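You operate a simulated robot arm through the tools that you are given. There is no shell and no other tool.

The job below is to be done with a simulated robot arm. You get a single attempt, and the scene is never put back.

## Task
Press the lids back on both cream jars and wipe the cream stain off the vanity top.
Fine: each lid on the jar of its colour; wipe with the purple pad and put it back. What is to be rubbed or washed off counts as gone when no trace of it is left.

Only the result counts: the job must be done as asked and must still hold three seconds after the hand-in. Knocking over, shifting, dropping, spilling or breaking anything else fails it. Lids that push on must go on centred and level and be pressed home; caps that screw on are set level and turned clockwise until they are tight.

## Robot
A 6-joint arm with a two-finger parallel gripper, fixed in place. Base frame: the origin is on the floor under the middle of its stand, x ahead of it, y to its left, z up; the work surface is at about z = 880. Readings come in mm, degrees, newtons and seconds.
It reaches about 1347 mm from its shoulder. Its first joint turns from -166.0 to 166.0 degrees. Payload 3.91 kg.
Tool frame: the origin (TCP) lies between the finger pads and is the grasp point; the fingertips stand 30 mm ahead of it; z points along the fingers, y is the line along which they close. Largest opening 110 mm; finger width 20, thickness 10; the body of the gripper, 48 by 112 mm, starts 55 mm behind the TCP.
Orientation is that of the tool frame in the base frame, as a unit quaternion [x, y, z, w]. With the fingers straight down and closing along the base's y, the tool's x points along the base's -x, its y along +y and its z along -z.

## Interface
- The arm moves only by the tool jog_arm. Its argument "motion" is a list of rows, each a list of 7 numbers: the shift along the tool's x, y, z in units of 30 mm (1.0 is 30 mm), then the turn, a rotation vector about the tool's x, y, z in units of 4 degrees (1.0 is 4 degrees), then the finger opening in mm, from 0 to 110. In form: [[x, y, z, wx, wy, wz, hand], ...]. A call has 1 to 20 rows; each row shifts and turns the commanded pose from where the row before left it, along the tool's axes as they then stand. A call with a number of a shift or a turn outside -1 to 1 is refused whole. Each row takes 0.2 s and may step no farther than 50 mm and 8.6 degrees from the row before; otherwise, or with a gripper value out of range, the whole call is refused. Where a pose cannot be reached the arm comes as near as it can. A force on the tool above 40 N (or 10 N above the force at the start of the call, whichever is more), or a blocked arm, ends the call early, and 0.2 s more pass. The fingers move at their own pace (about 108 mm/s each) and stop on an object; they squeeze with about 34 N. The grip force told is the motor's: it shows also when the fingers shut on nothing. Time passes only in rows, and 0.2 s behind the last, so rows that do not move let the fingers close. The reply holds the time, the measured pose of the TCP, the force on the tool along the base axes, the opening and the grip force, in the units named above and with some noise, with the torque about the TCP (base axes, N m) and any sound that the robot's microphone picked up.
- Cameras (640 x 400 px; columns grow to the right, rows downward): "scene" is fixed at [397.3, -660.5, 1490.2]; the picture's right is [0.79, -0.61, 0.00], its down [-0.44, -0.57, -0.70] and it looks along [0.42, 0.55, -0.72] (base axes); focal length 268 px, centre (320, 200). "wrist" rides on the gripper at [72, 17, -103] in the tool frame; the picture's right is [-0.23, 0.97, 0.00], its down [-0.76, -0.18, -0.62] and it looks along [-0.61, -0.14, 0.78] (tool axes); focal length 222 px, centre (320, 200). There is no depth. A picture from a camera that has moved, and an enlarged one, comes with that camera's place and axes in the base frame and with its lens. The place of the scene camera against the robot may be out by one fixed shift of up to 25 mm in any direction.
- capture(camera): a new picture of that camera. The clock stands still meanwhile.
- close_up(camera, box): a new picture of the part [left, top, right, bottom] of that camera's present view, enlarged. The clock stands still meanwhile.
- close_job(): hands the job in; it is judged then, once.

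Nothing tells you positions but the pictures and the camera data. Unless the task says otherwise, let go and move clear before handing in.

The tools are called after "Emit:" as name(argument=value, ...) on one line, values as JSON. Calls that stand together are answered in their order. jog_arm: Moves the arm, as the interface text tells. Its arguments: {"type":"object","properties":{"motion":{"type":"array"}},"required":["motion"]} The other tools are called the same way: capture (camera) takes a picture; close_up (camera, box) takes an enlarged picture of a part of a camera's view; close_job () hands the job in.

At the start:

```text
clock: 0.0
tool_pos: [665.2, -216.9, 1191.5]
tcp_rot: [0.0, 1.0, 0.0, 0.001]
force: [-0.3, 0.3, -0.2]
ft_torque: [-0.02, 0.0, 0.01]
grip_width: 109.8
grip_force: 0.1
```

scene: 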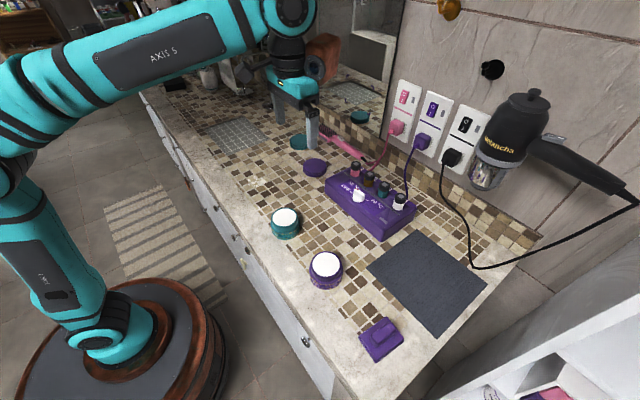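
wrist: 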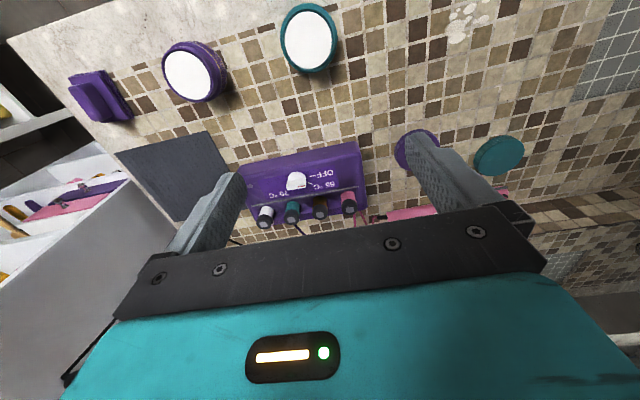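

I see a teal jar and a purple jar, both open, with their lids lying near the wall. There is a purple pad at the near right corner and a whitish stain at the far left. I'll take enlarged views first to find exact positions.

Emit:
close_up(camera="scene", box=[220, 110, 380, 210])

Emit:
close_up(camera="scene", box=[250, 190, 442, 310])

Emit:
close_up(camera="scene", box=[320, 290, 448, 370])

Emit:
close_up(camera="wrist", box=[360, 100, 560, 225])

Emit:
close_up(camera="wrist", box=[60, 0, 380, 200])

Emit:
close_up(camera="wrist", box=[400, 0, 560, 100])

```text
4.00 times, centred on (300, 160) of scene
camera zoom: at [397.3, -660.5, 1490.2], right [0.79, -0.61, 0.0], down [-0.44, -0.57, -0.7], along [0.42, 0.55, -0.72], focal length 1072 px, centre (400, 360)
```

zoom: 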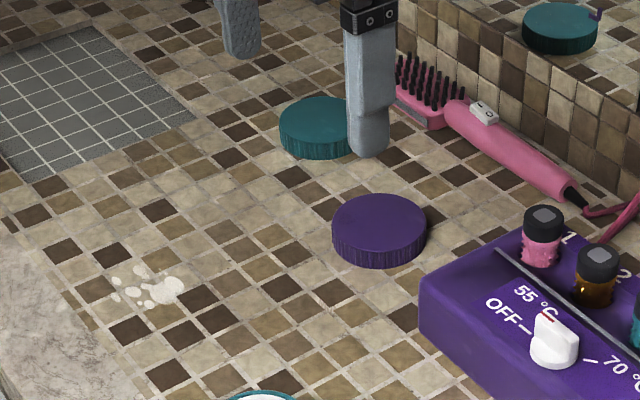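

```text
3.33 times, centred on (346, 250) of scene
camera zoom: at [397.3, -660.5, 1490.2], right [0.79, -0.61, 0.0], down [-0.44, -0.57, -0.7], along [0.42, 0.55, -0.72], focal length 894 px, centre (233, 33)
```

zoom: 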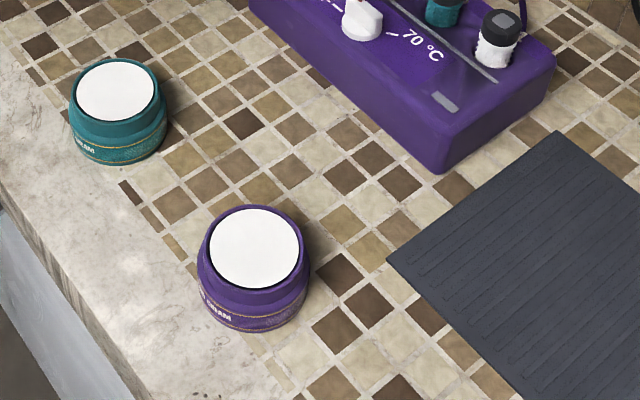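

```text
5.00 times, centred on (384, 330) of scene
camera zoom: at [397.3, -660.5, 1490.2], right [0.79, -0.61, 0.0], down [-0.44, -0.57, -0.7], along [0.42, 0.55, -0.72], focal length 1341 px, centre (0, -450)
```

zoom: 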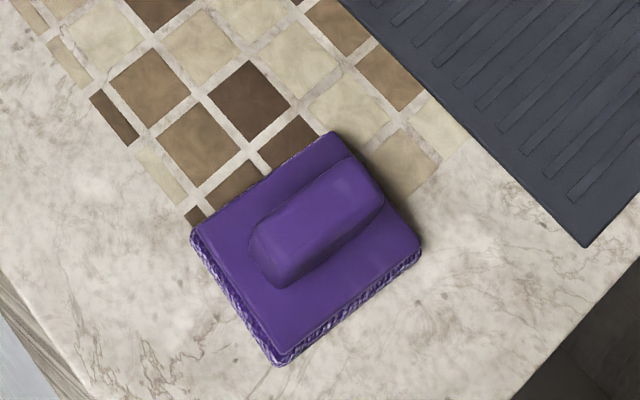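

```text
3.20 times, centred on (460, 162) of wrist
camera zoom: at [594.2, -200.1, 1293.6], right [0.23, 0.97, 0.0], down [0.76, -0.18, 0.62], along [0.61, -0.14, -0.78], focal length 711 px, centre (-128, 320)
```

zoom: 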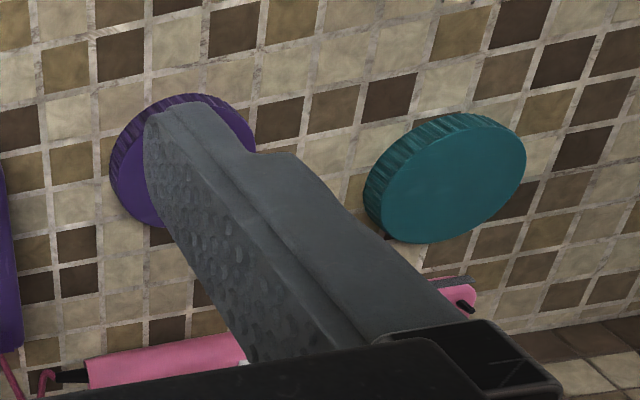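

```text
2.00 times, centred on (220, 100) of wrist
camera zoom: at [594.2, -200.1, 1293.6], right [0.23, 0.97, 0.0], down [0.76, -0.18, 0.62], along [0.61, -0.14, -0.78], focal length 444 px, centre (520, 400)
```

zoom: 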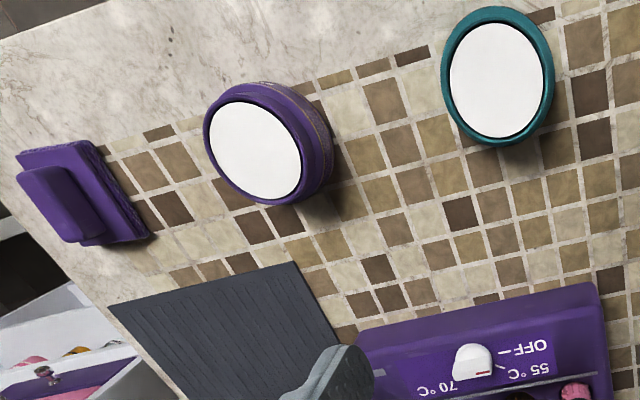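

```text
4.00 times, centred on (480, 50) of wrist
camera zoom: at [594.2, -200.1, 1293.6], right [0.23, 0.97, 0.0], down [0.76, -0.18, 0.62], along [0.61, -0.14, -0.78], focal length 888 px, centre (-320, 800)
```

zoom: 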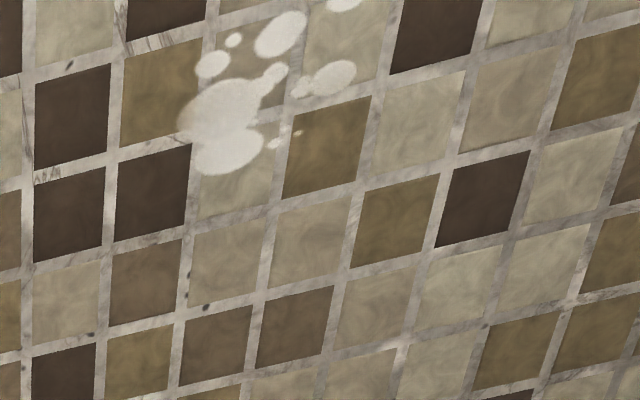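

The two lids lie top-up: teal near (876, 100) and purple near (833, -67). The jars are near (609, -220) and (609, -402), the stain near (655, 0) and the pad near (605, -595). I'll move above the teal lid and look again.

Emit:
jog_arm(motion=[[-0.64, 0.961, 0, 0, 0, 0, 110], [-0.64, 0.961, 0, 0, 0, 0, 110], [-0.64, 0.961, 0, 0, 0, 0, 110], [-0.64, 0.961, 0, 0, 0, 0, 110], [-0.64, 0.961, 0, 0, 0, 0, 110], [-0.64, 0.961, 0, 0, 0, 0, 110], [-0.64, 0.961, 0, 0, 0, 0, 110], [-0.64, 0.961, 0, 0, 0, 0, 110], [-0.64, 0.961, 0, 0, 0, 0, 110], [-0.64, 0.961, 0, 0, 0, 0, 110], [-0.64, 0.961, 0, 0, 0, 0, 110], [0, 0, 0.9, 0, 0, 0, 110], [0, 0, 0.9, 0, 0, 0, 110], [0, 0, 0.9, 0, 0, 0, 110], [0, 0, 0.9, 0, 0, 0, 110], [0, 0, 0.9, 0, 0, 0, 110]])

Emit:
capture(camera="wrist")

Emit:
capture(camera="scene")

```text
clock: 3.4
tool_pos: [876.0, 100.6, 1052.7]
tcp_rot: [0.0, 1.0, -0.001, 0.001]
force: [-0.3, -0.1, 0.8]
ft_torque: [0.01, -0.04, -0.02]
grip_width: 110.1
grip_force: 0.0
```

```text
taken
camera wrist: at [803.6, 116.8, 1156.0], right [0.23, 0.97, 0.0], down [0.76, -0.18, 0.62], along [0.61, -0.14, -0.78], focal length 222 px, centre (320, 200)
```

wrist: 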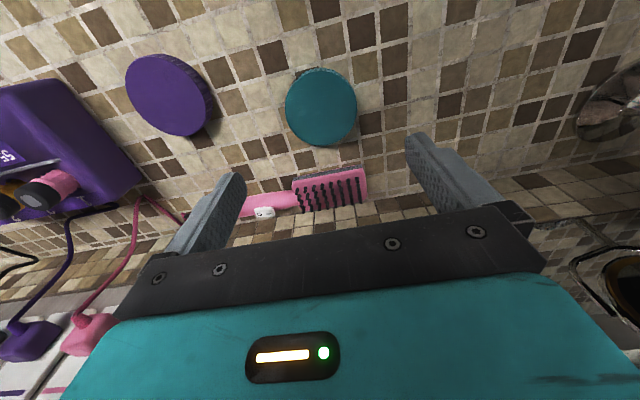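

```text
taken
```

scene: 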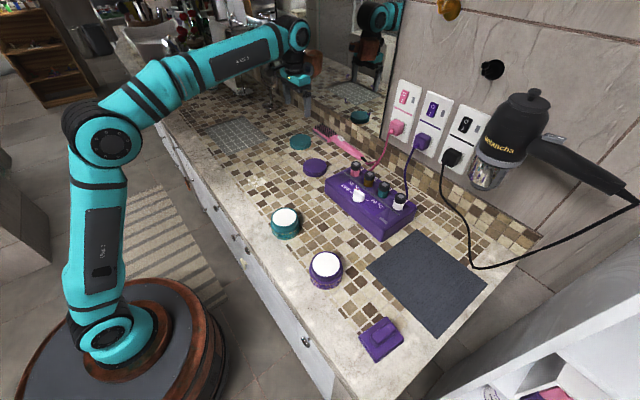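

Emit:
close_up(camera="wrist", box=[260, 50, 388, 130])

Emit:
close_up(camera="wrist", box=[260, 80, 388, 160])

Emit:
close_up(camera="wrist", box=[90, 40, 250, 140])

Emit:
close_up(camera="scene", box=[220, 110, 380, 210])

```text
5.00 times, centred on (324, 90) of wrist
camera zoom: at [803.6, 116.8, 1156.0], right [0.23, 0.97, 0.0], down [0.76, -0.18, 0.62], along [0.61, -0.14, -0.78], focal length 1111 px, centre (300, 750)
```

zoom: 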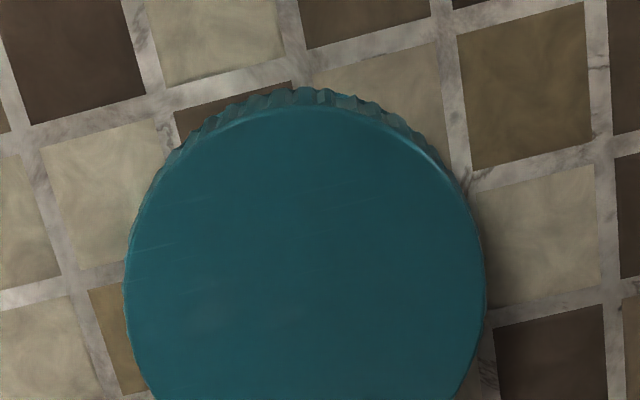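

```text
5.00 times, centred on (324, 120) of wrist
camera zoom: at [803.6, 116.8, 1156.0], right [0.23, 0.97, 0.0], down [0.76, -0.18, 0.62], along [0.61, -0.14, -0.78], focal length 1111 px, centre (300, 600)
```

zoom: 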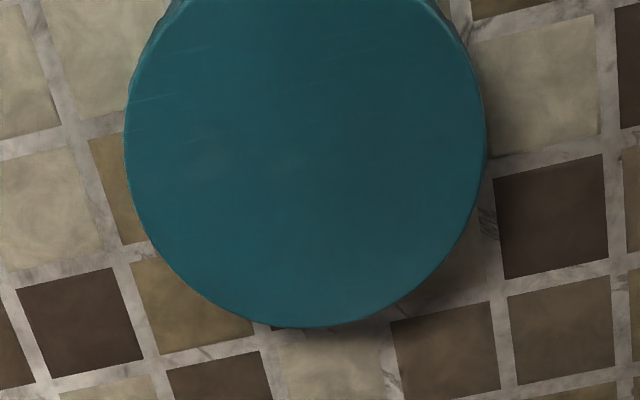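

```text
4.00 times, centred on (170, 90) of wrist
camera zoom: at [803.6, 116.8, 1156.0], right [0.23, 0.97, 0.0], down [0.76, -0.18, 0.62], along [0.61, -0.14, -0.78], focal length 888 px, centre (920, 640)
```

zoom: 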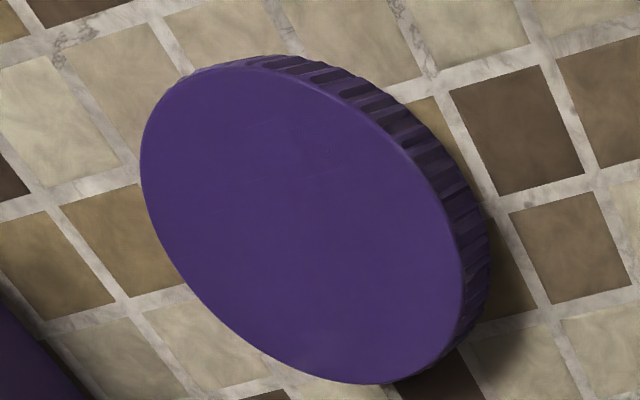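

```text
4.00 times, centred on (300, 160) of scene
camera zoom: at [397.3, -660.5, 1490.2], right [0.79, -0.61, 0.0], down [-0.44, -0.57, -0.7], along [0.42, 0.55, -0.72], focal length 1072 px, centre (400, 360)
```

zoom: 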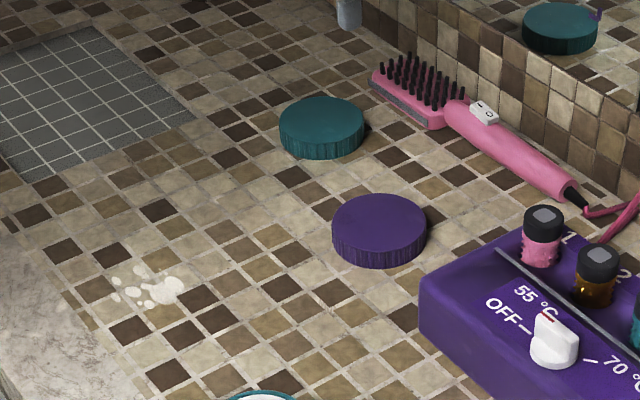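

The teal lid's centre works out at (875.7, 100.9), which is already under the gripper, and its diameter is about 80. I'll go down around it with the fingers open, then check before closing.

Emit:
jog_arm(motion=[[0, 0, 0.9, 0, 0, 0, 110], [0, 0, 0.9, 0, 0, 0, 110], [0, 0, 0.9, 0, 0, 0, 110], [0, 0, 0.8, 0, 0, 0, 110], [0, 0, 0.6, 0, 0, 0, 110], [0, 0, 0.4, 0, 0, 0, 110], [0, 0, 0, 0, 0, 0, 110]])

Emit:
capture(camera="wrist")

Emit:
capture(camera="scene")

```text
clock: 5.0
tool_pos: [876.4, 97.6, 919.6]
tcp_rot: [0.0, 1.0, 0.0, 0.002]
force: [-0.9, 0.2, 0.7]
ft_torque: [-0.02, 0.0, -0.04]
grip_width: 110.1
grip_force: 0.1
```

```text
taken
camera wrist: at [804.1, 114.8, 1023.2], right [0.23, 0.97, 0.0], down [0.76, -0.18, 0.62], along [0.61, -0.14, -0.78], focal length 222 px, centre (320, 200)
```

wrist: 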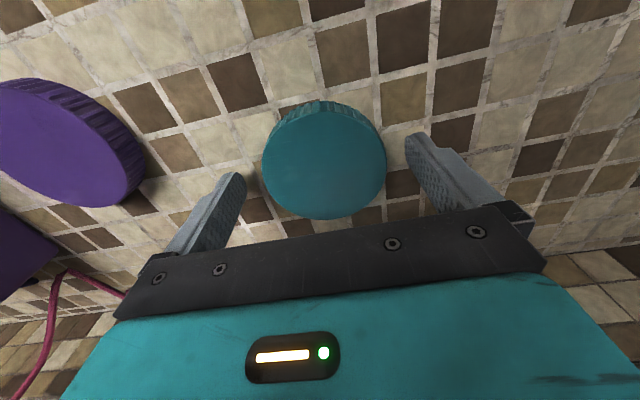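

```text
taken
```

scene: 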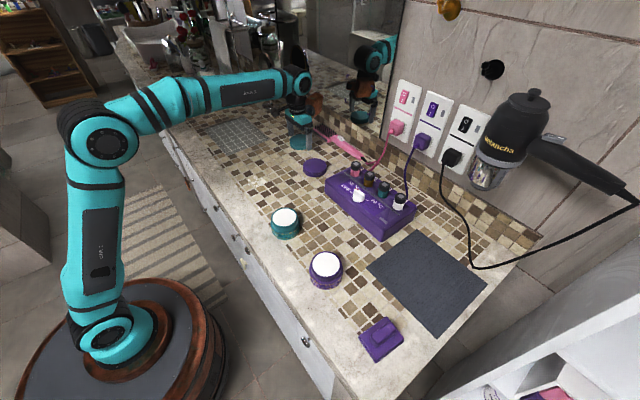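

Emit:
close_up(camera="wrist", box=[224, 90, 416, 210])

```text
3.33 times, centred on (320, 150) of wrist
camera zoom: at [804.1, 114.8, 1023.2], right [0.23, 0.97, 0.0], down [0.76, -0.18, 0.62], along [0.61, -0.14, -0.78], focal length 740 px, centre (320, 367)
```

zoom: 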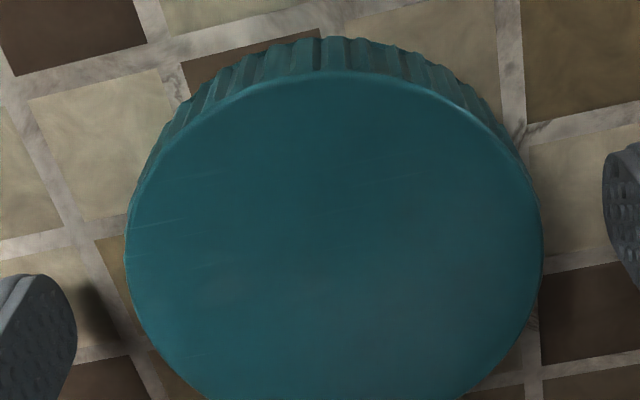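

Emit:
jog_arm(motion=[[0.02, 0.1, 0.1, 0, 0, 0, 110], [0, 0, 0.05, 0, 0, 0, 110], [0, 0, 0, 0, 0, 0, 110]])

```text
clock: 5.8
tool_pos: [876.0, 101.4, 914.9]
tcp_rot: [0.001, 1.0, -0.002, 0.002]
force: [-1.1, -0.7, 0.2]
ft_torque: [-0.01, 0.05, 0.0]
grip_width: 110.2
grip_force: 0.1
```

The gripper is now centred on the teal lid, with the fingertips about 5 mm above the counter. I'll close on it.

Emit:
jog_arm(motion=[[0, 0, 0, 0, 0, 0, 60], [0, 0, 0, 0, 0, 0, 60], [0, 0, 0, 0, 0, 0, 60], [0, 0, 0, 0, 0, 0, 60]])

Emit:
capture(camera="wrist")

```text
clock: 6.8
tool_pos: [875.6, 100.8, 914.7]
tcp_rot: [0.001, 1.0, -0.001, 0.001]
force: [0.2, -0.9, -0.6]
ft_torque: [0.0, 0.03, 0.0]
grip_width: 79.5
grip_force: 34.4
```

```text
taken
camera wrist: at [803.8, 118.3, 1019.2], right [0.23, 0.97, 0.0], down [0.76, -0.18, 0.62], along [0.61, -0.14, -0.78], focal length 222 px, centre (320, 200)
```

wrist: 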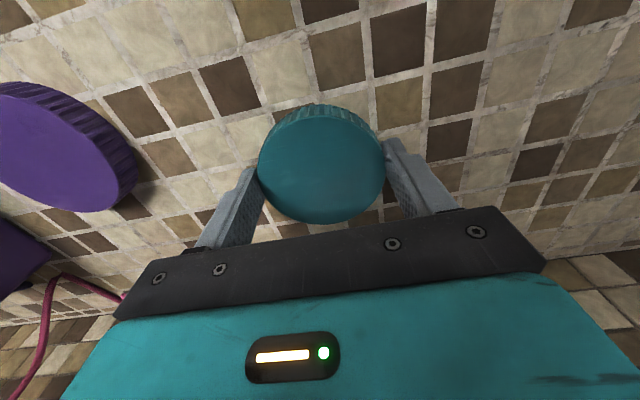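

The teal lid is gripped (79.5 mm, 34 N). I'll lift it and carry it towards the teal jar, stopping a bit behind it so the wrist camera can measure the jar.

Emit:
jog_arm(motion=[[0, 0, -0.5, 0, 0, 0, 60], [0, 0, -0.9, 0, 0, 0, 60], [0, 0, -1, 0, 0, 0, 60], [0, 0, -1, 0, 0, 0, 60], [0, 0, -1, 0, 0, 0, 60], [0.6, -0.892, -0.28, 0, 0, 0, 60], [0.6, -0.892, -0.28, 0, 0, 0, 60], [0.6, -0.892, -0.28, 0, 0, 0, 60], [0.6, -0.892, -0.28, 0, 0, 0, 60], [0.6, -0.892, -0.28, 0, 0, 0, 60], [0.6, -0.892, -0.28, 0, 0, 0, 60], [0.6, -0.892, -0.28, 0, 0, 0, 60], [0.6, -0.892, -0.28, 0, 0, 0, 60], [0.6, -0.892, -0.28, 0, 0, 0, 60], [0.6, -0.892, -0.28, 0, 0, 0, 60], [0.6, -0.892, -0.28, 0, 0, 0, 60], [0.6, -0.892, -0.28, 0, 0, 0, 60], [0, 0, 0, 0, 0, 0, 60]])

Emit:
capture(camera="wrist")

Emit:
capture(camera="scene")

```text
clock: 10.6
tool_pos: [658.2, -219.7, 1149.6]
tcp_rot: [0.0, 1.0, -0.001, 0.001]
force: [-0.4, -0.3, -0.6]
ft_torque: [0.05, 0.0, -0.01]
grip_width: 80.0
grip_force: 34.3
```

```text
taken
camera wrist: at [586.5, -202.5, 1252.7], right [0.23, 0.97, 0.0], down [0.76, -0.18, 0.62], along [0.61, -0.14, -0.78], focal length 222 px, centre (320, 200)
```

wrist: 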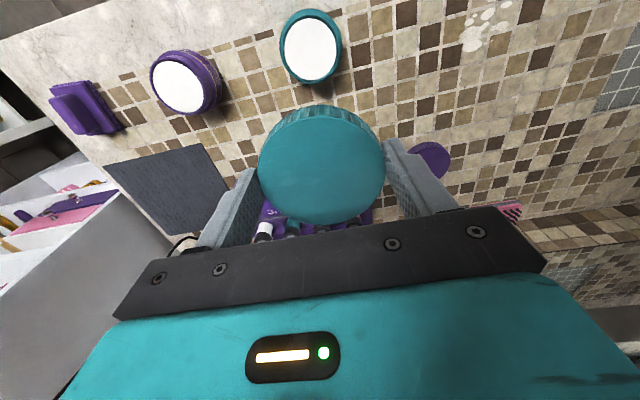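

```text
taken
```

scene: 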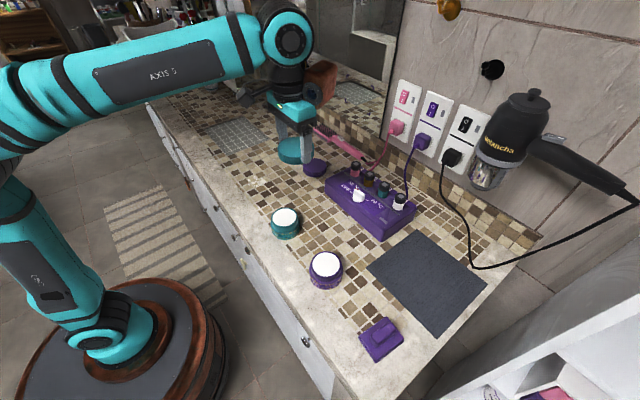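

Emit:
close_up(camera="wrist", box=[246, 0, 374, 80])

Emit:
close_up(camera="wrist", box=[246, 20, 374, 100])

Emit:
close_up(camera="wrist", box=[224, 100, 416, 220])

Emit:
close_up(camera="wrist", box=[128, 40, 256, 120])

Emit:
close_up(camera="scene", box=[254, 195, 318, 235])

```text
5.00 times, centred on (310, 40) of wrist
camera zoom: at [586.5, -202.5, 1252.7], right [0.23, 0.97, 0.0], down [0.76, -0.18, 0.62], along [0.61, -0.14, -0.78], focal length 1111 px, centre (370, 1000)
```

zoom: 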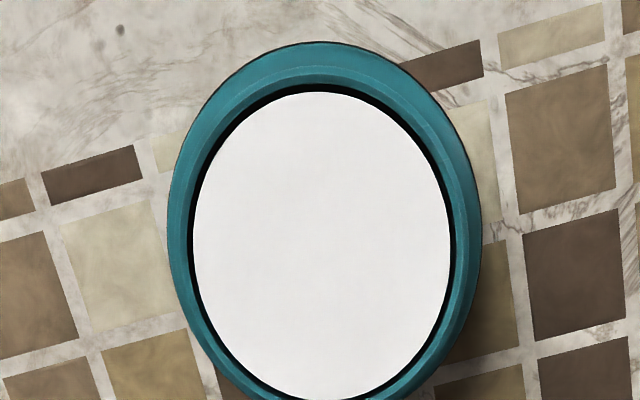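

```text
5.00 times, centred on (310, 60) of wrist
camera zoom: at [586.5, -202.5, 1252.7], right [0.23, 0.97, 0.0], down [0.76, -0.18, 0.62], along [0.61, -0.14, -0.78], focal length 1111 px, centre (370, 900)
```

zoom: 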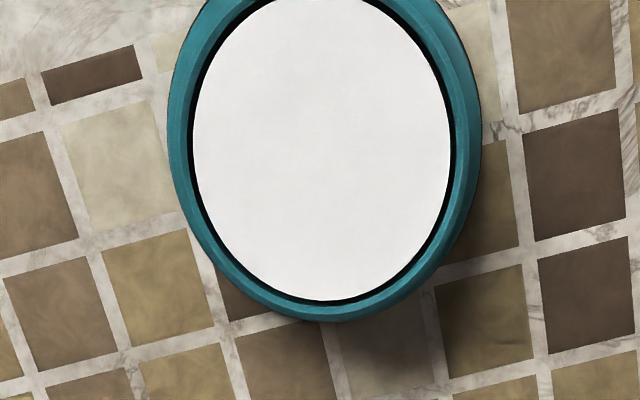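

```text
3.33 times, centred on (320, 160) of wrist
camera zoom: at [586.5, -202.5, 1252.7], right [0.23, 0.97, 0.0], down [0.76, -0.18, 0.62], along [0.61, -0.14, -0.78], focal length 740 px, centre (320, 333)
```

zoom: 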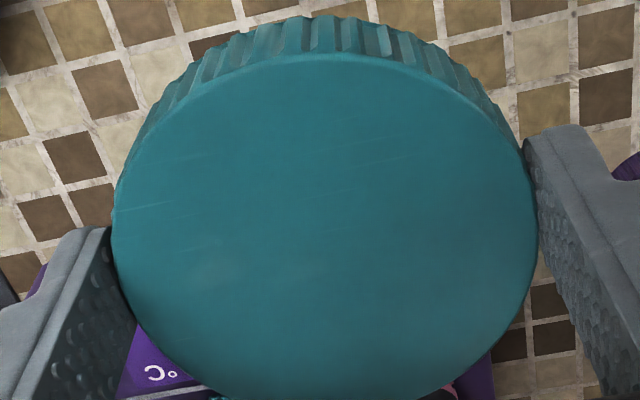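

```text
5.00 times, centred on (192, 80) of wrist
camera zoom: at [586.5, -202.5, 1252.7], right [0.23, 0.97, 0.0], down [0.76, -0.18, 0.62], along [0.61, -0.14, -0.78], focal length 1111 px, centre (960, 800)
```

zoom: 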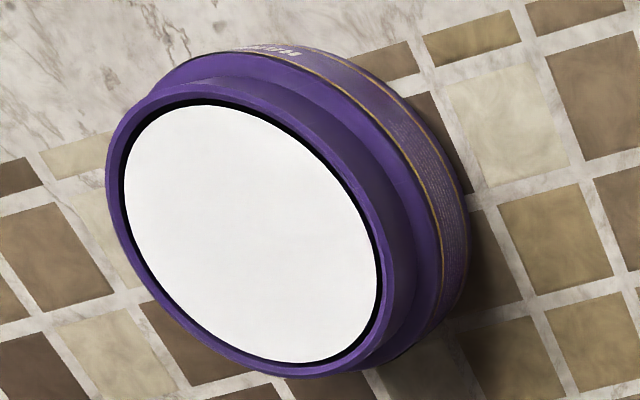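

```text
10.00 times, centred on (286, 215) of scene
camera zoom: at [397.3, -660.5, 1490.2], right [0.79, -0.61, 0.0], down [-0.44, -0.57, -0.7], along [0.42, 0.55, -0.72], focal length 2681 px, centre (660, 50)
```

zoom: 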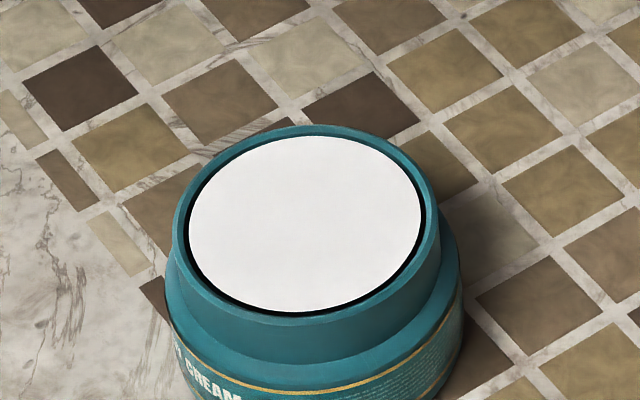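

The teal jar has a smooth neck centred at about (610, -220). The lid sits about 3.5 mm ahead of the TCP in x. I'll move over the jar and lower partway, then check alignment.

Emit:
jog_arm(motion=[[0.345, -0.002, 0.85, 0, 0, 0, 60], [0.345, -0.002, 0.85, 0, 0, 0, 60], [0.345, -0.002, 0.85, 0, 0, 0, 60], [0.345, -0.002, 0.85, 0, 0, 0, 60], [0.345, -0.002, 0.85, 0, 0, 0, 60], [0, 0, 0, 0, 0, 0, 60], [0, 0, 0, 0, 0, 0, 60]])

Emit:
capture(camera="wrist")

Emit:
close_up(camera="scene", box=[222, 155, 350, 235])

```text
clock: 12.2
tool_pos: [610.4, -219.5, 1020.2]
tcp_rot: [0.0, 1.0, -0.002, 0.001]
force: [0.3, 0.1, 0.5]
ft_torque: [0.03, -0.02, 0.0]
grip_width: 79.6
grip_force: 33.4
```

```text
taken
camera wrist: at [538.8, -202.4, 1124.0], right [0.23, 0.97, 0.0], down [0.76, -0.18, 0.62], along [0.61, -0.14, -0.78], focal length 222 px, centre (320, 200)
```

wrist: 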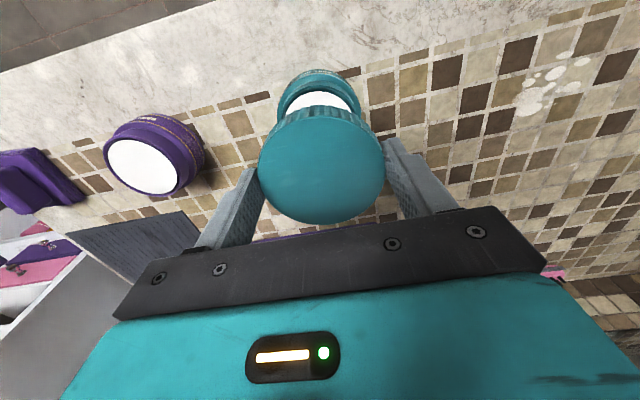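

```text
5.00 times, centred on (286, 195) of scene
camera zoom: at [397.3, -660.5, 1490.2], right [0.79, -0.61, 0.0], down [-0.44, -0.57, -0.7], along [0.42, 0.55, -0.72], focal length 1341 px, centre (490, 225)
```

zoom: 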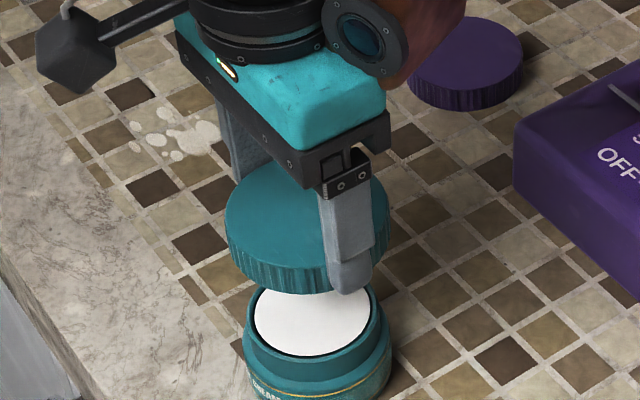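

Emit:
close_up(camera="wrist", box=[256, 50, 384, 130])

Emit:
close_up(camera="wrist", box=[90, 100, 218, 180])

Emit:
close_up(camera="wrist", box=[480, 40, 640, 140])

```text
5.00 times, centred on (320, 90) of wrist
camera zoom: at [538.8, -202.4, 1124.0], right [0.23, 0.97, 0.0], down [0.76, -0.18, 0.62], along [0.61, -0.14, -0.78], focal length 1111 px, centre (320, 750)
```

zoom: 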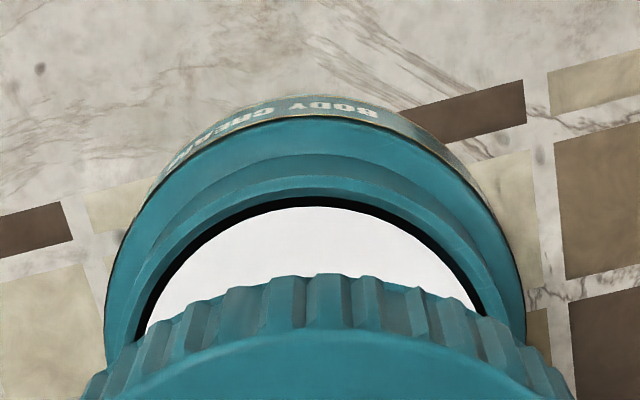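

```text
5.00 times, centred on (154, 140) of wrist
camera zoom: at [538.8, -202.4, 1124.0], right [0.23, 0.97, 0.0], down [0.76, -0.18, 0.62], along [0.61, -0.14, -0.78], focal length 1111 px, centre (1150, 500)
```

zoom: 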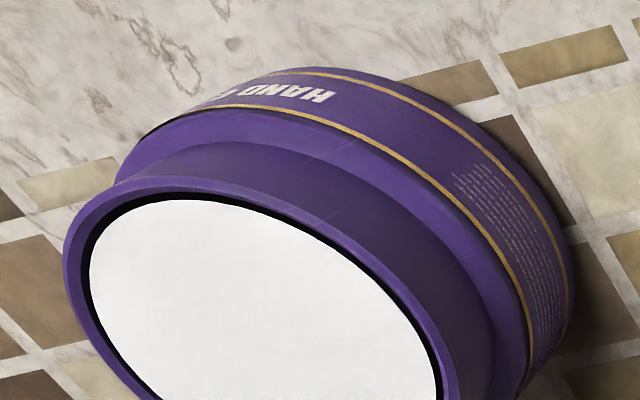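

```text
4.00 times, centred on (560, 90) of wrist
camera zoom: at [538.8, -202.4, 1124.0], right [0.23, 0.97, 0.0], down [0.76, -0.18, 0.62], along [0.61, -0.14, -0.78], focal length 888 px, centre (-640, 640)
```

zoom: 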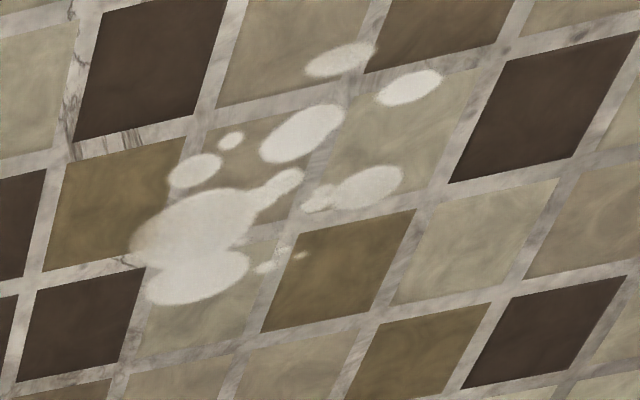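

Emit:
jog_arm(motion=[[0.14, -0.025, 0.3, 0, 0, 0, 60], [0, 0, 0.4, 0, 0, 0, 60], [0, 0, 0.4, 0, 0, 0, 60], [0, 0, 0.3, 0, 0, 0, 60], [0, 0, 0, 0, 0, 0, 60], [0, 0, 0, 0, 0, 0, 60]])

Emit:
capture(camera="wrist")

Emit:
close_up(camera="scene", box=[238, 175, 334, 235])

Emit:
close_up(camera="wrist", box=[256, 60, 384, 140])

```text
clock: 13.6
tool_pos: [605.2, -221.0, 977.0]
tcp_rot: [0.0, 1.0, -0.001, 0.001]
force: [0.3, -0.7, 0.1]
ft_torque: [0.04, 0.02, 0.0]
grip_width: 79.7
grip_force: 34.2
```

```text
taken
camera wrist: at [532.6, -203.6, 1082.8], right [0.23, 0.97, 0.0], down [0.76, -0.18, 0.62], along [0.61, -0.14, -0.78], focal length 222 px, centre (320, 200)
```

wrist: 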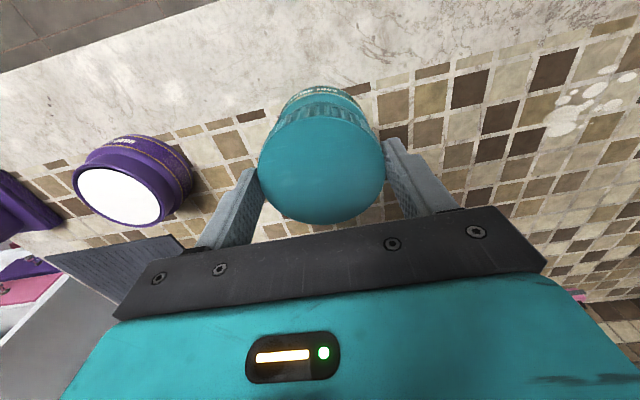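

```text
6.67 times, centred on (286, 205) of scene
camera zoom: at [397.3, -660.5, 1490.2], right [0.79, -0.61, 0.0], down [-0.44, -0.57, -0.7], along [0.42, 0.55, -0.72], focal length 1787 px, centre (547, 167)
```

zoom: 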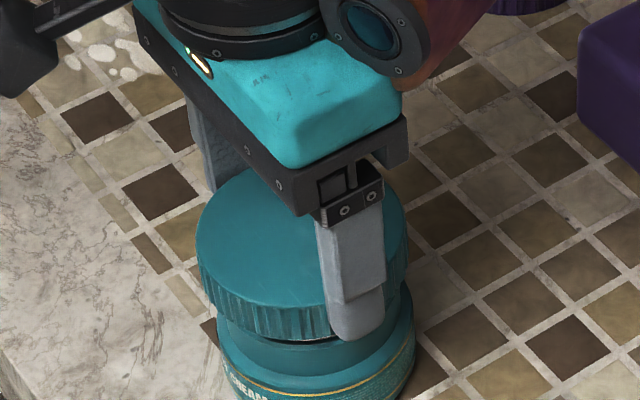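

```text
5.00 times, centred on (320, 100) of wrist
camera zoom: at [532.6, -203.6, 1082.8], right [0.23, 0.97, 0.0], down [0.76, -0.18, 0.62], along [0.61, -0.14, -0.78], focal length 1111 px, centre (320, 700)
```

zoom: 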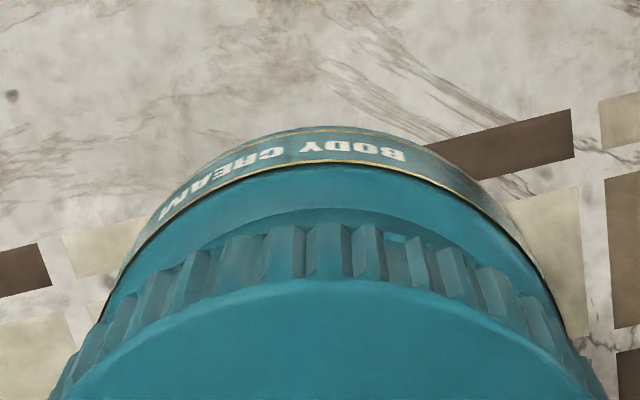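

Emit:
jog_arm(motion=[[-0.04, 0.02, 0, 0, 0, 0, 60], [0, 0, 0.1, 0, 0, 0, 60], [0, 0, 0, 0, 0, 0, 60], [0, 0, 0, 0, 0, 0, 60]])

Emit:
close_up(camera="wrist", box=[256, 60, 384, 140])

```text
clock: 14.6
tool_pos: [605.4, -218.8, 976.1]
tcp_rot: [-0.001, 1.0, -0.001, 0.001]
force: [-0.1, 0.4, -1.2]
ft_torque: [-0.03, -0.04, 0.0]
grip_width: 79.7
grip_force: 34.3
```

```text
5.00 times, centred on (320, 100) of wrist
camera zoom: at [533.6, -202.6, 1079.9], right [0.23, 0.97, 0.0], down [0.76, -0.18, 0.62], along [0.61, -0.14, -0.78], focal length 1111 px, centre (320, 700)
```

zoom: 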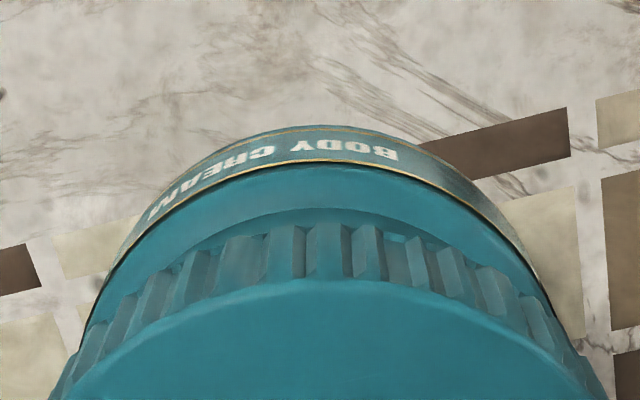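

Emit:
jog_arm(motion=[[-0.045, -0.027, 0, 0, 0, 0, 60], [0, 0, 0.1, 0, 0, 0, 60], [0, 0, 0, 0, 0, 0, 60], [0, 0, 0, 0, 0, 0, 60]])

Emit:
close_up(camera="wrist", box=[256, 60, 384, 140])

Emit:
close_up(camera="scene", box=[254, 185, 318, 225])

```text
clock: 15.6
tool_pos: [607.3, -220.5, 972.4]
tcp_rot: [0.0, 1.0, -0.001, 0.001]
force: [-0.8, 0.6, -0.5]
ft_torque: [0.01, -0.05, -0.01]
grip_width: 79.7
grip_force: 34.0
```

```text
5.00 times, centred on (320, 100) of wrist
camera zoom: at [535.1, -203.5, 1077.1], right [0.23, 0.97, 0.0], down [0.76, -0.18, 0.62], along [0.61, -0.14, -0.78], focal length 1111 px, centre (320, 700)
```

zoom: 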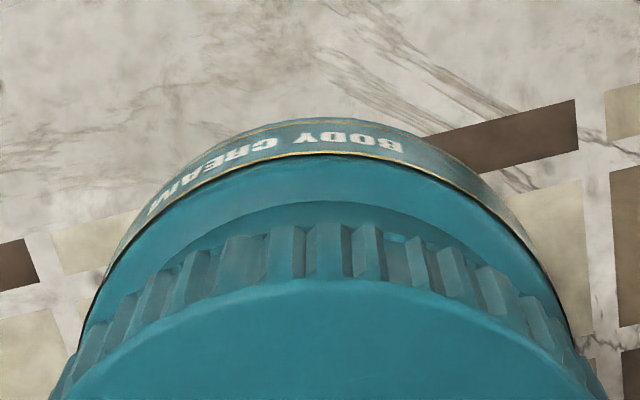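

```text
10.00 times, centred on (286, 205) of scene
camera zoom: at [397.3, -660.5, 1490.2], right [0.79, -0.61, 0.0], down [-0.44, -0.57, -0.7], along [0.42, 0.55, -0.72], focal length 2681 px, centre (660, 150)
```

zoom: 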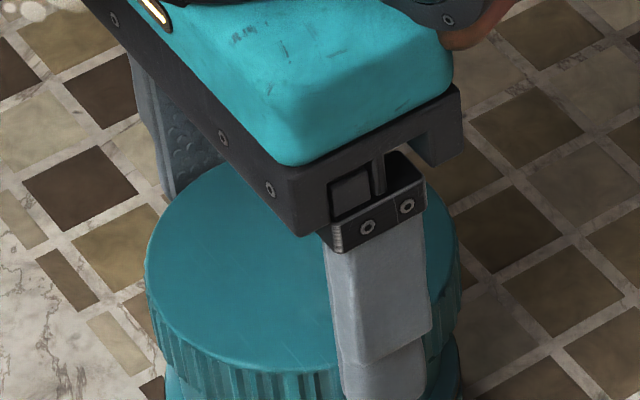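

Emit:
jog_arm(motion=[[0, 0, 0.1, 0, 0, 0, 60], [0, 0, 0.1, 0, 0, 0, 60], [0, 0, 0.1, 0, 0, 0, 60], [0, 0, 0, 0, 0, 0, 60]])

Emit:
close_up(camera="wrist", box=[256, 60, 384, 140])

Emit:
close_up(camera="scene", box=[254, 195, 318, 235])

```text
clock: 16.6
tool_pos: [607.6, -220.0, 962.9]
tcp_rot: [0.0, 1.0, -0.001, 0.0]
force: [0.2, -0.4, -0.6]
ft_torque: [-0.01, -0.04, 0.01]
grip_width: 79.5
grip_force: 33.6
```

```text
5.00 times, centred on (320, 100) of wrist
camera zoom: at [535.3, -203.9, 1067.5], right [0.23, 0.97, 0.0], down [0.76, -0.18, 0.62], along [0.61, -0.14, -0.78], focal length 1111 px, centre (320, 700)
```

zoom: 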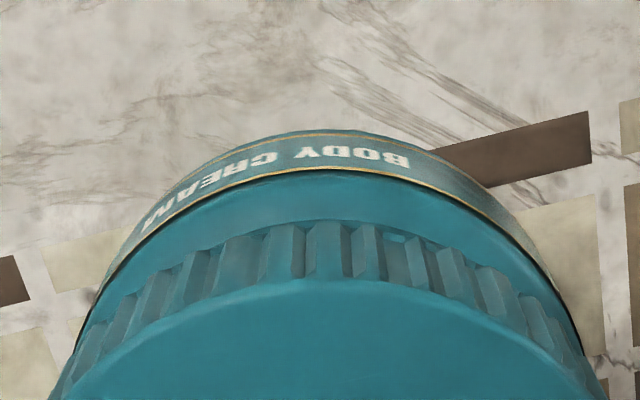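

```text
10.00 times, centred on (286, 215) of scene
camera zoom: at [397.3, -660.5, 1490.2], right [0.79, -0.61, 0.0], down [-0.44, -0.57, -0.7], along [0.42, 0.55, -0.72], focal length 2681 px, centre (660, 50)
```

zoom: 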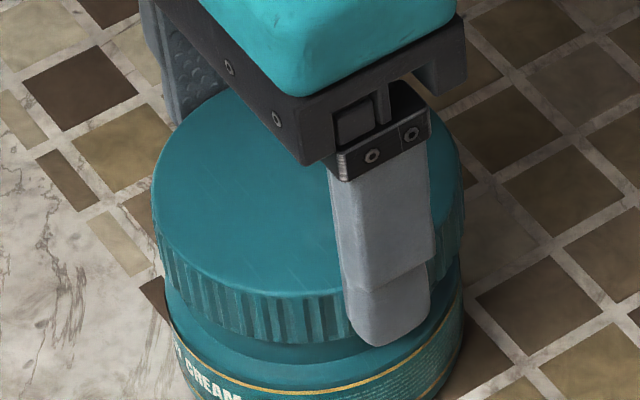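

Emit:
jog_arm(motion=[[0, 0, 0.08, 0, 0, 0, 60], [0, 0, 0.08, 0, 0, 0, 60], [0, 0, 0.08, 0, 0, 0, 60], [0, 0, 0, 0, 0, 0, 60]])

Emit:
close_up(camera="scene", box=[254, 195, 318, 235])

```text
clock: 17.6
tool_pos: [607.6, -219.7, 955.5]
tcp_rot: [0.0, 1.0, 0.0, 0.001]
force: [0.6, 0.2, -1.2]
ft_torque: [-0.03, 0.01, -0.01]
grip_width: 79.7
grip_force: 34.1
```

```text
10.00 times, centred on (286, 215) of scene
camera zoom: at [397.3, -660.5, 1490.2], right [0.79, -0.61, 0.0], down [-0.44, -0.57, -0.7], along [0.42, 0.55, -0.72], focal length 2681 px, centre (660, 50)
```

zoom: 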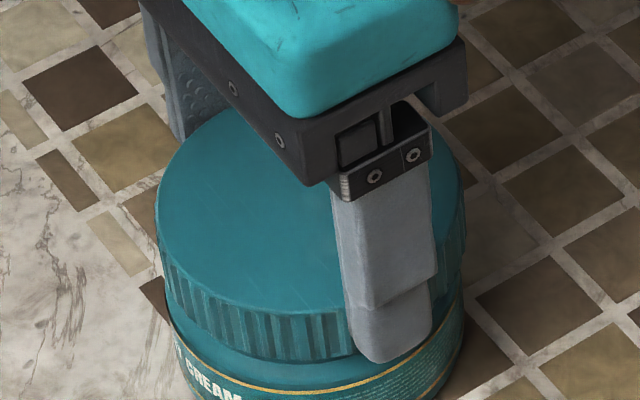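

Emit:
jog_arm(motion=[[0, 0, 0.06, 0, 0, 0, 60], [0, 0, 0.06, 0, 0, 0, 60], [0, 0, 0, 0, 0, 0, 60]])

Emit:
close_up(camera="scene", box=[254, 195, 318, 235])

```text
clock: 18.4
tool_pos: [607.3, -222.3, 950.8]
tcp_rot: [0.0, 1.0, -0.001, 0.001]
force: [0.4, -0.5, -0.7]
ft_torque: [-0.01, -0.02, 0.01]
grip_width: 79.8
grip_force: 34.0
```

```text
10.00 times, centred on (286, 215) of scene
camera zoom: at [397.3, -660.5, 1490.2], right [0.79, -0.61, 0.0], down [-0.44, -0.57, -0.7], along [0.42, 0.55, -0.72], focal length 2681 px, centre (660, 50)
```

zoom: 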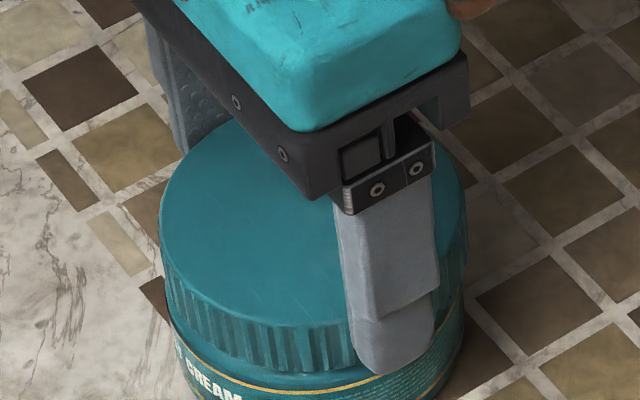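

Emit:
jog_arm(motion=[[0, 0.02, 0.05, 0, 0, 0, 60], [0, 0, 0, 0, 0, 0, 60]])

Emit:
close_up(camera="wrist", box=[256, 60, 384, 140])

Emit:
close_up(camera="scene", box=[254, 195, 318, 235])

```text
clock: 19.0
tool_pos: [608.8, -219.7, 949.7]
tcp_rot: [0.0, 1.0, 0.0, 0.001]
force: [-1.2, 0.4, -0.8]
ft_torque: [0.01, 0.01, -0.01]
grip_width: 79.5
grip_force: 34.0
```

```text
5.00 times, centred on (320, 100) of wrist
camera zoom: at [536.2, -203.0, 1054.0], right [0.23, 0.97, 0.0], down [0.76, -0.18, 0.62], along [0.61, -0.14, -0.78], focal length 1111 px, centre (320, 700)
```

zoom: 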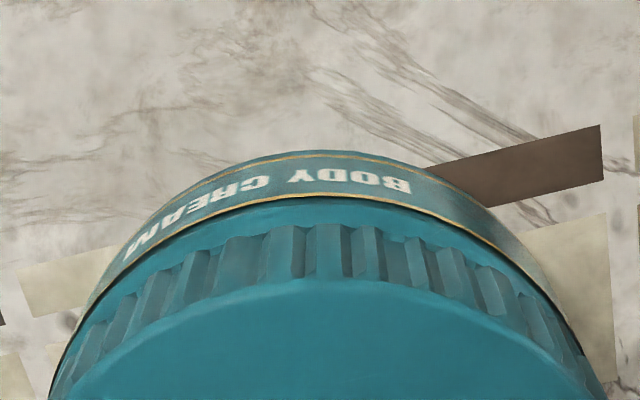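

```text
10.00 times, centred on (286, 215) of scene
camera zoom: at [397.3, -660.5, 1490.2], right [0.79, -0.61, 0.0], down [-0.44, -0.57, -0.7], along [0.42, 0.55, -0.72], focal length 2681 px, centre (660, 50)
```

zoom: 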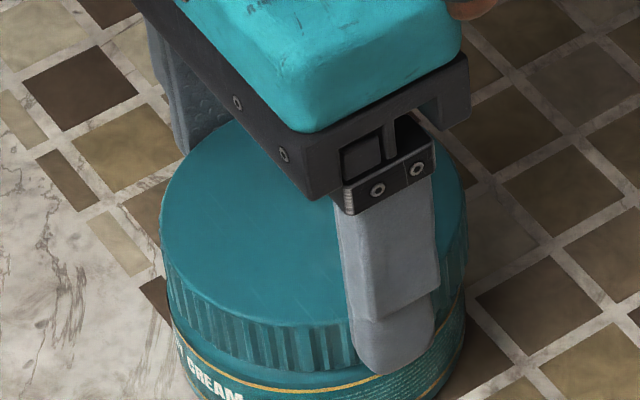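

Emit:
jog_arm(motion=[[0.03, 0, 0.05, 0, 0, 0, 60], [0, 0, 0.05, 0, 0, 0, 60], [0, 0, 0, 0, 0, 0, 60]])

Emit:
close_up(camera="wrist", box=[256, 60, 384, 140])

```text
clock: 19.8
tool_pos: [607.5, -219.9, 949.2]
tcp_rot: [0.001, 1.0, -0.001, 0.002]
force: [-0.9, -1.9, 25.4]
ft_torque: [0.01, -0.04, -0.04]
grip_width: 79.8
grip_force: 33.6
heard: snap
```

```text
5.00 times, centred on (320, 100) of wrist
camera zoom: at [534.6, -202.9, 1053.0], right [0.23, 0.97, 0.0], down [0.76, -0.18, 0.63], along [0.61, -0.14, -0.78], focal length 1111 px, centre (320, 700)
```

zoom: 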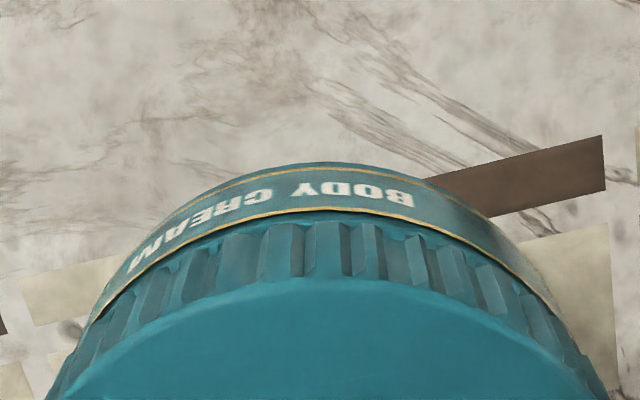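

The lid snapped on under about 25 N. I'll ease off the downward push, open the fingers and look.

Emit:
jog_arm(motion=[[0, 0, -0.05, 0, 0, 0, 60], [0, 0, 0, 0, 0, 0, 60]])

Emit:
close_up(camera="scene", box=[254, 195, 318, 235])

```text
clock: 20.4
tool_pos: [606.7, -219.7, 948.0]
tcp_rot: [-0.001, 1.0, -0.001, 0.001]
force: [1.8, -6.6, 12.0]
ft_torque: [-0.27, -0.26, -0.07]
grip_width: 79.7
grip_force: 33.9
```

```text
10.00 times, centred on (286, 215) of scene
camera zoom: at [397.3, -660.5, 1490.2], right [0.79, -0.61, 0.0], down [-0.44, -0.57, -0.7], along [0.42, 0.55, -0.72], focal length 2681 px, centre (660, 50)
```

zoom: 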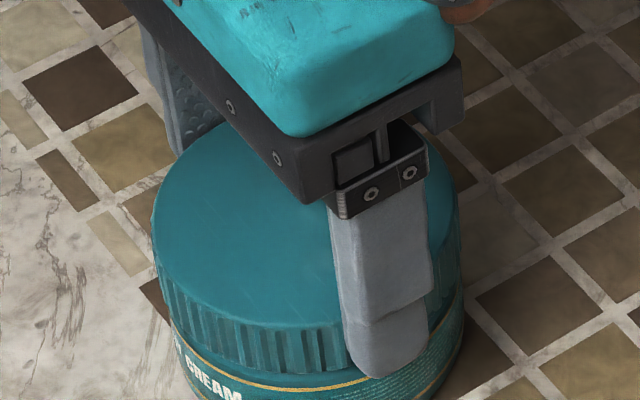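

Emit:
jog_arm(motion=[[0, 0, 0, 0, 0, 0, 84], [0, 0, 0, 0, 0, 0, 90], [0, 0, 0, 0, 0, 0, 110], [0, 0, 0, 0, 0, 0, 110]])

Emit:
capture(camera="wrist")

Emit:
close_up(camera="scene", box=[254, 195, 318, 235])

```text
clock: 21.4
tool_pos: [606.4, -219.7, 948.9]
tcp_rot: [0.0, 1.0, -0.001, 0.001]
force: [-0.4, -0.3, 0.0]
ft_torque: [-0.01, -0.01, 0.0]
grip_width: 109.9
grip_force: 0.0
```

```text
taken
camera wrist: at [534.6, -202.1, 1053.4], right [0.23, 0.97, 0.0], down [0.76, -0.18, 0.62], along [0.61, -0.14, -0.78], focal length 222 px, centre (320, 200)
```

wrist: 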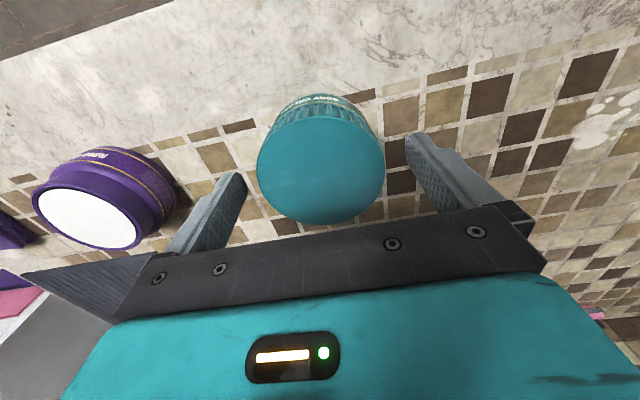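

```text
10.00 times, centred on (286, 215) of scene
camera zoom: at [397.3, -660.5, 1490.2], right [0.79, -0.61, 0.0], down [-0.44, -0.57, -0.7], along [0.42, 0.55, -0.72], focal length 2681 px, centre (660, 50)
```

zoom: 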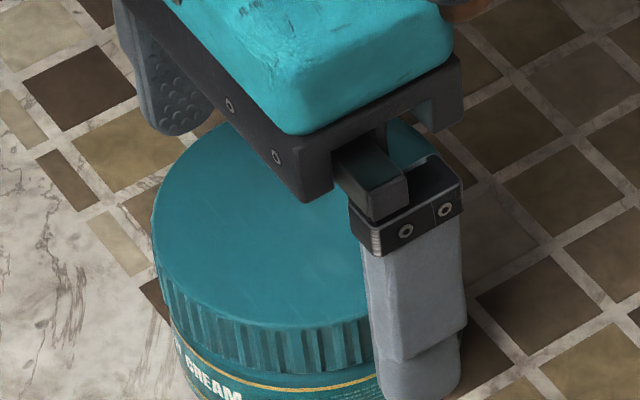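

Emit:
jog_arm(motion=[[0, 0, -0.5, 0, 0, 0, 110], [0, 0, -0.8, 0, 0, 0, 110], [0, 0, -1, 0, 0, 0, 110], [0, 0, -1, 0, 0, 0, 110], [0, 0, -1, 0, 0, 0, 110], [-0.8, 0, -1, 0, 0, 0, 110], [-0.8, 0, -1, 0, 0, 0, 110], [0, 0, 0, 0, 0, 0, 110]])

Emit:
capture(camera="wrist")

Emit:
close_up(camera="scene", box=[254, 195, 318, 235])

Emit:
close_up(camera="scene", box=[254, 210, 318, 250])

```text
clock: 23.2
tool_pos: [657.3, -219.5, 1137.2]
tcp_rot: [0.0, 1.0, -0.002, 0.001]
force: [-0.7, -0.4, -0.1]
ft_torque: [0.01, -0.01, -0.01]
grip_width: 109.7
grip_force: 0.1
```

```text
taken
camera wrist: at [585.7, -202.1, 1242.0], right [0.23, 0.97, 0.0], down [0.76, -0.18, 0.62], along [0.61, -0.14, -0.78], focal length 222 px, centre (320, 200)
```

wrist: 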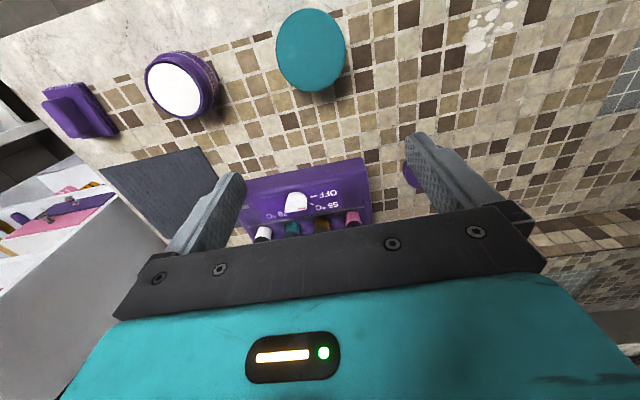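

```text
10.00 times, centred on (286, 215) of scene
camera zoom: at [397.3, -660.5, 1490.2], right [0.79, -0.61, 0.0], down [-0.44, -0.57, -0.7], along [0.42, 0.55, -0.72], focal length 2681 px, centre (660, 50)
```

zoom: 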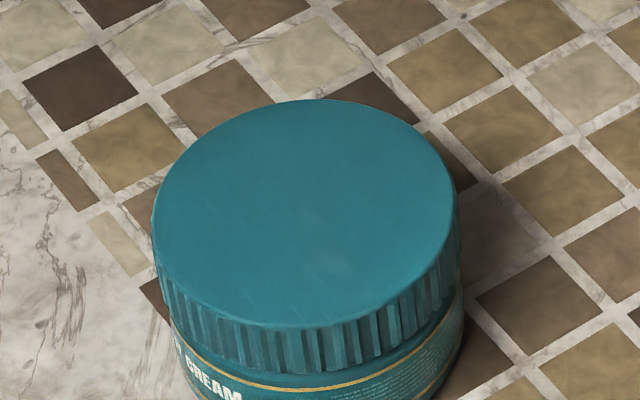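

```text
10.00 times, centred on (286, 230) of scene
camera zoom: at [397.3, -660.5, 1490.2], right [0.79, -0.61, 0.0], down [-0.44, -0.57, -0.7], along [0.42, 0.55, -0.72], focal length 2681 px, centre (660, -100)
```

zoom: 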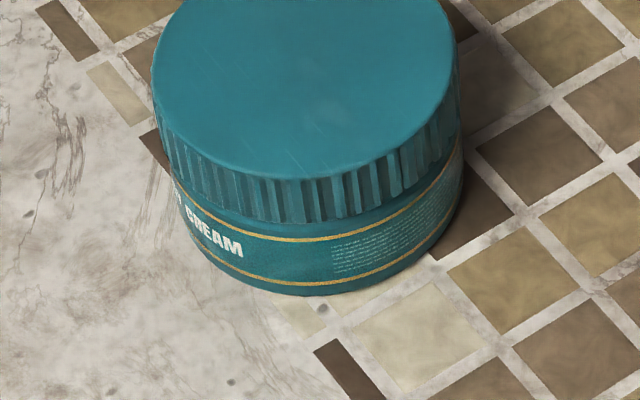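

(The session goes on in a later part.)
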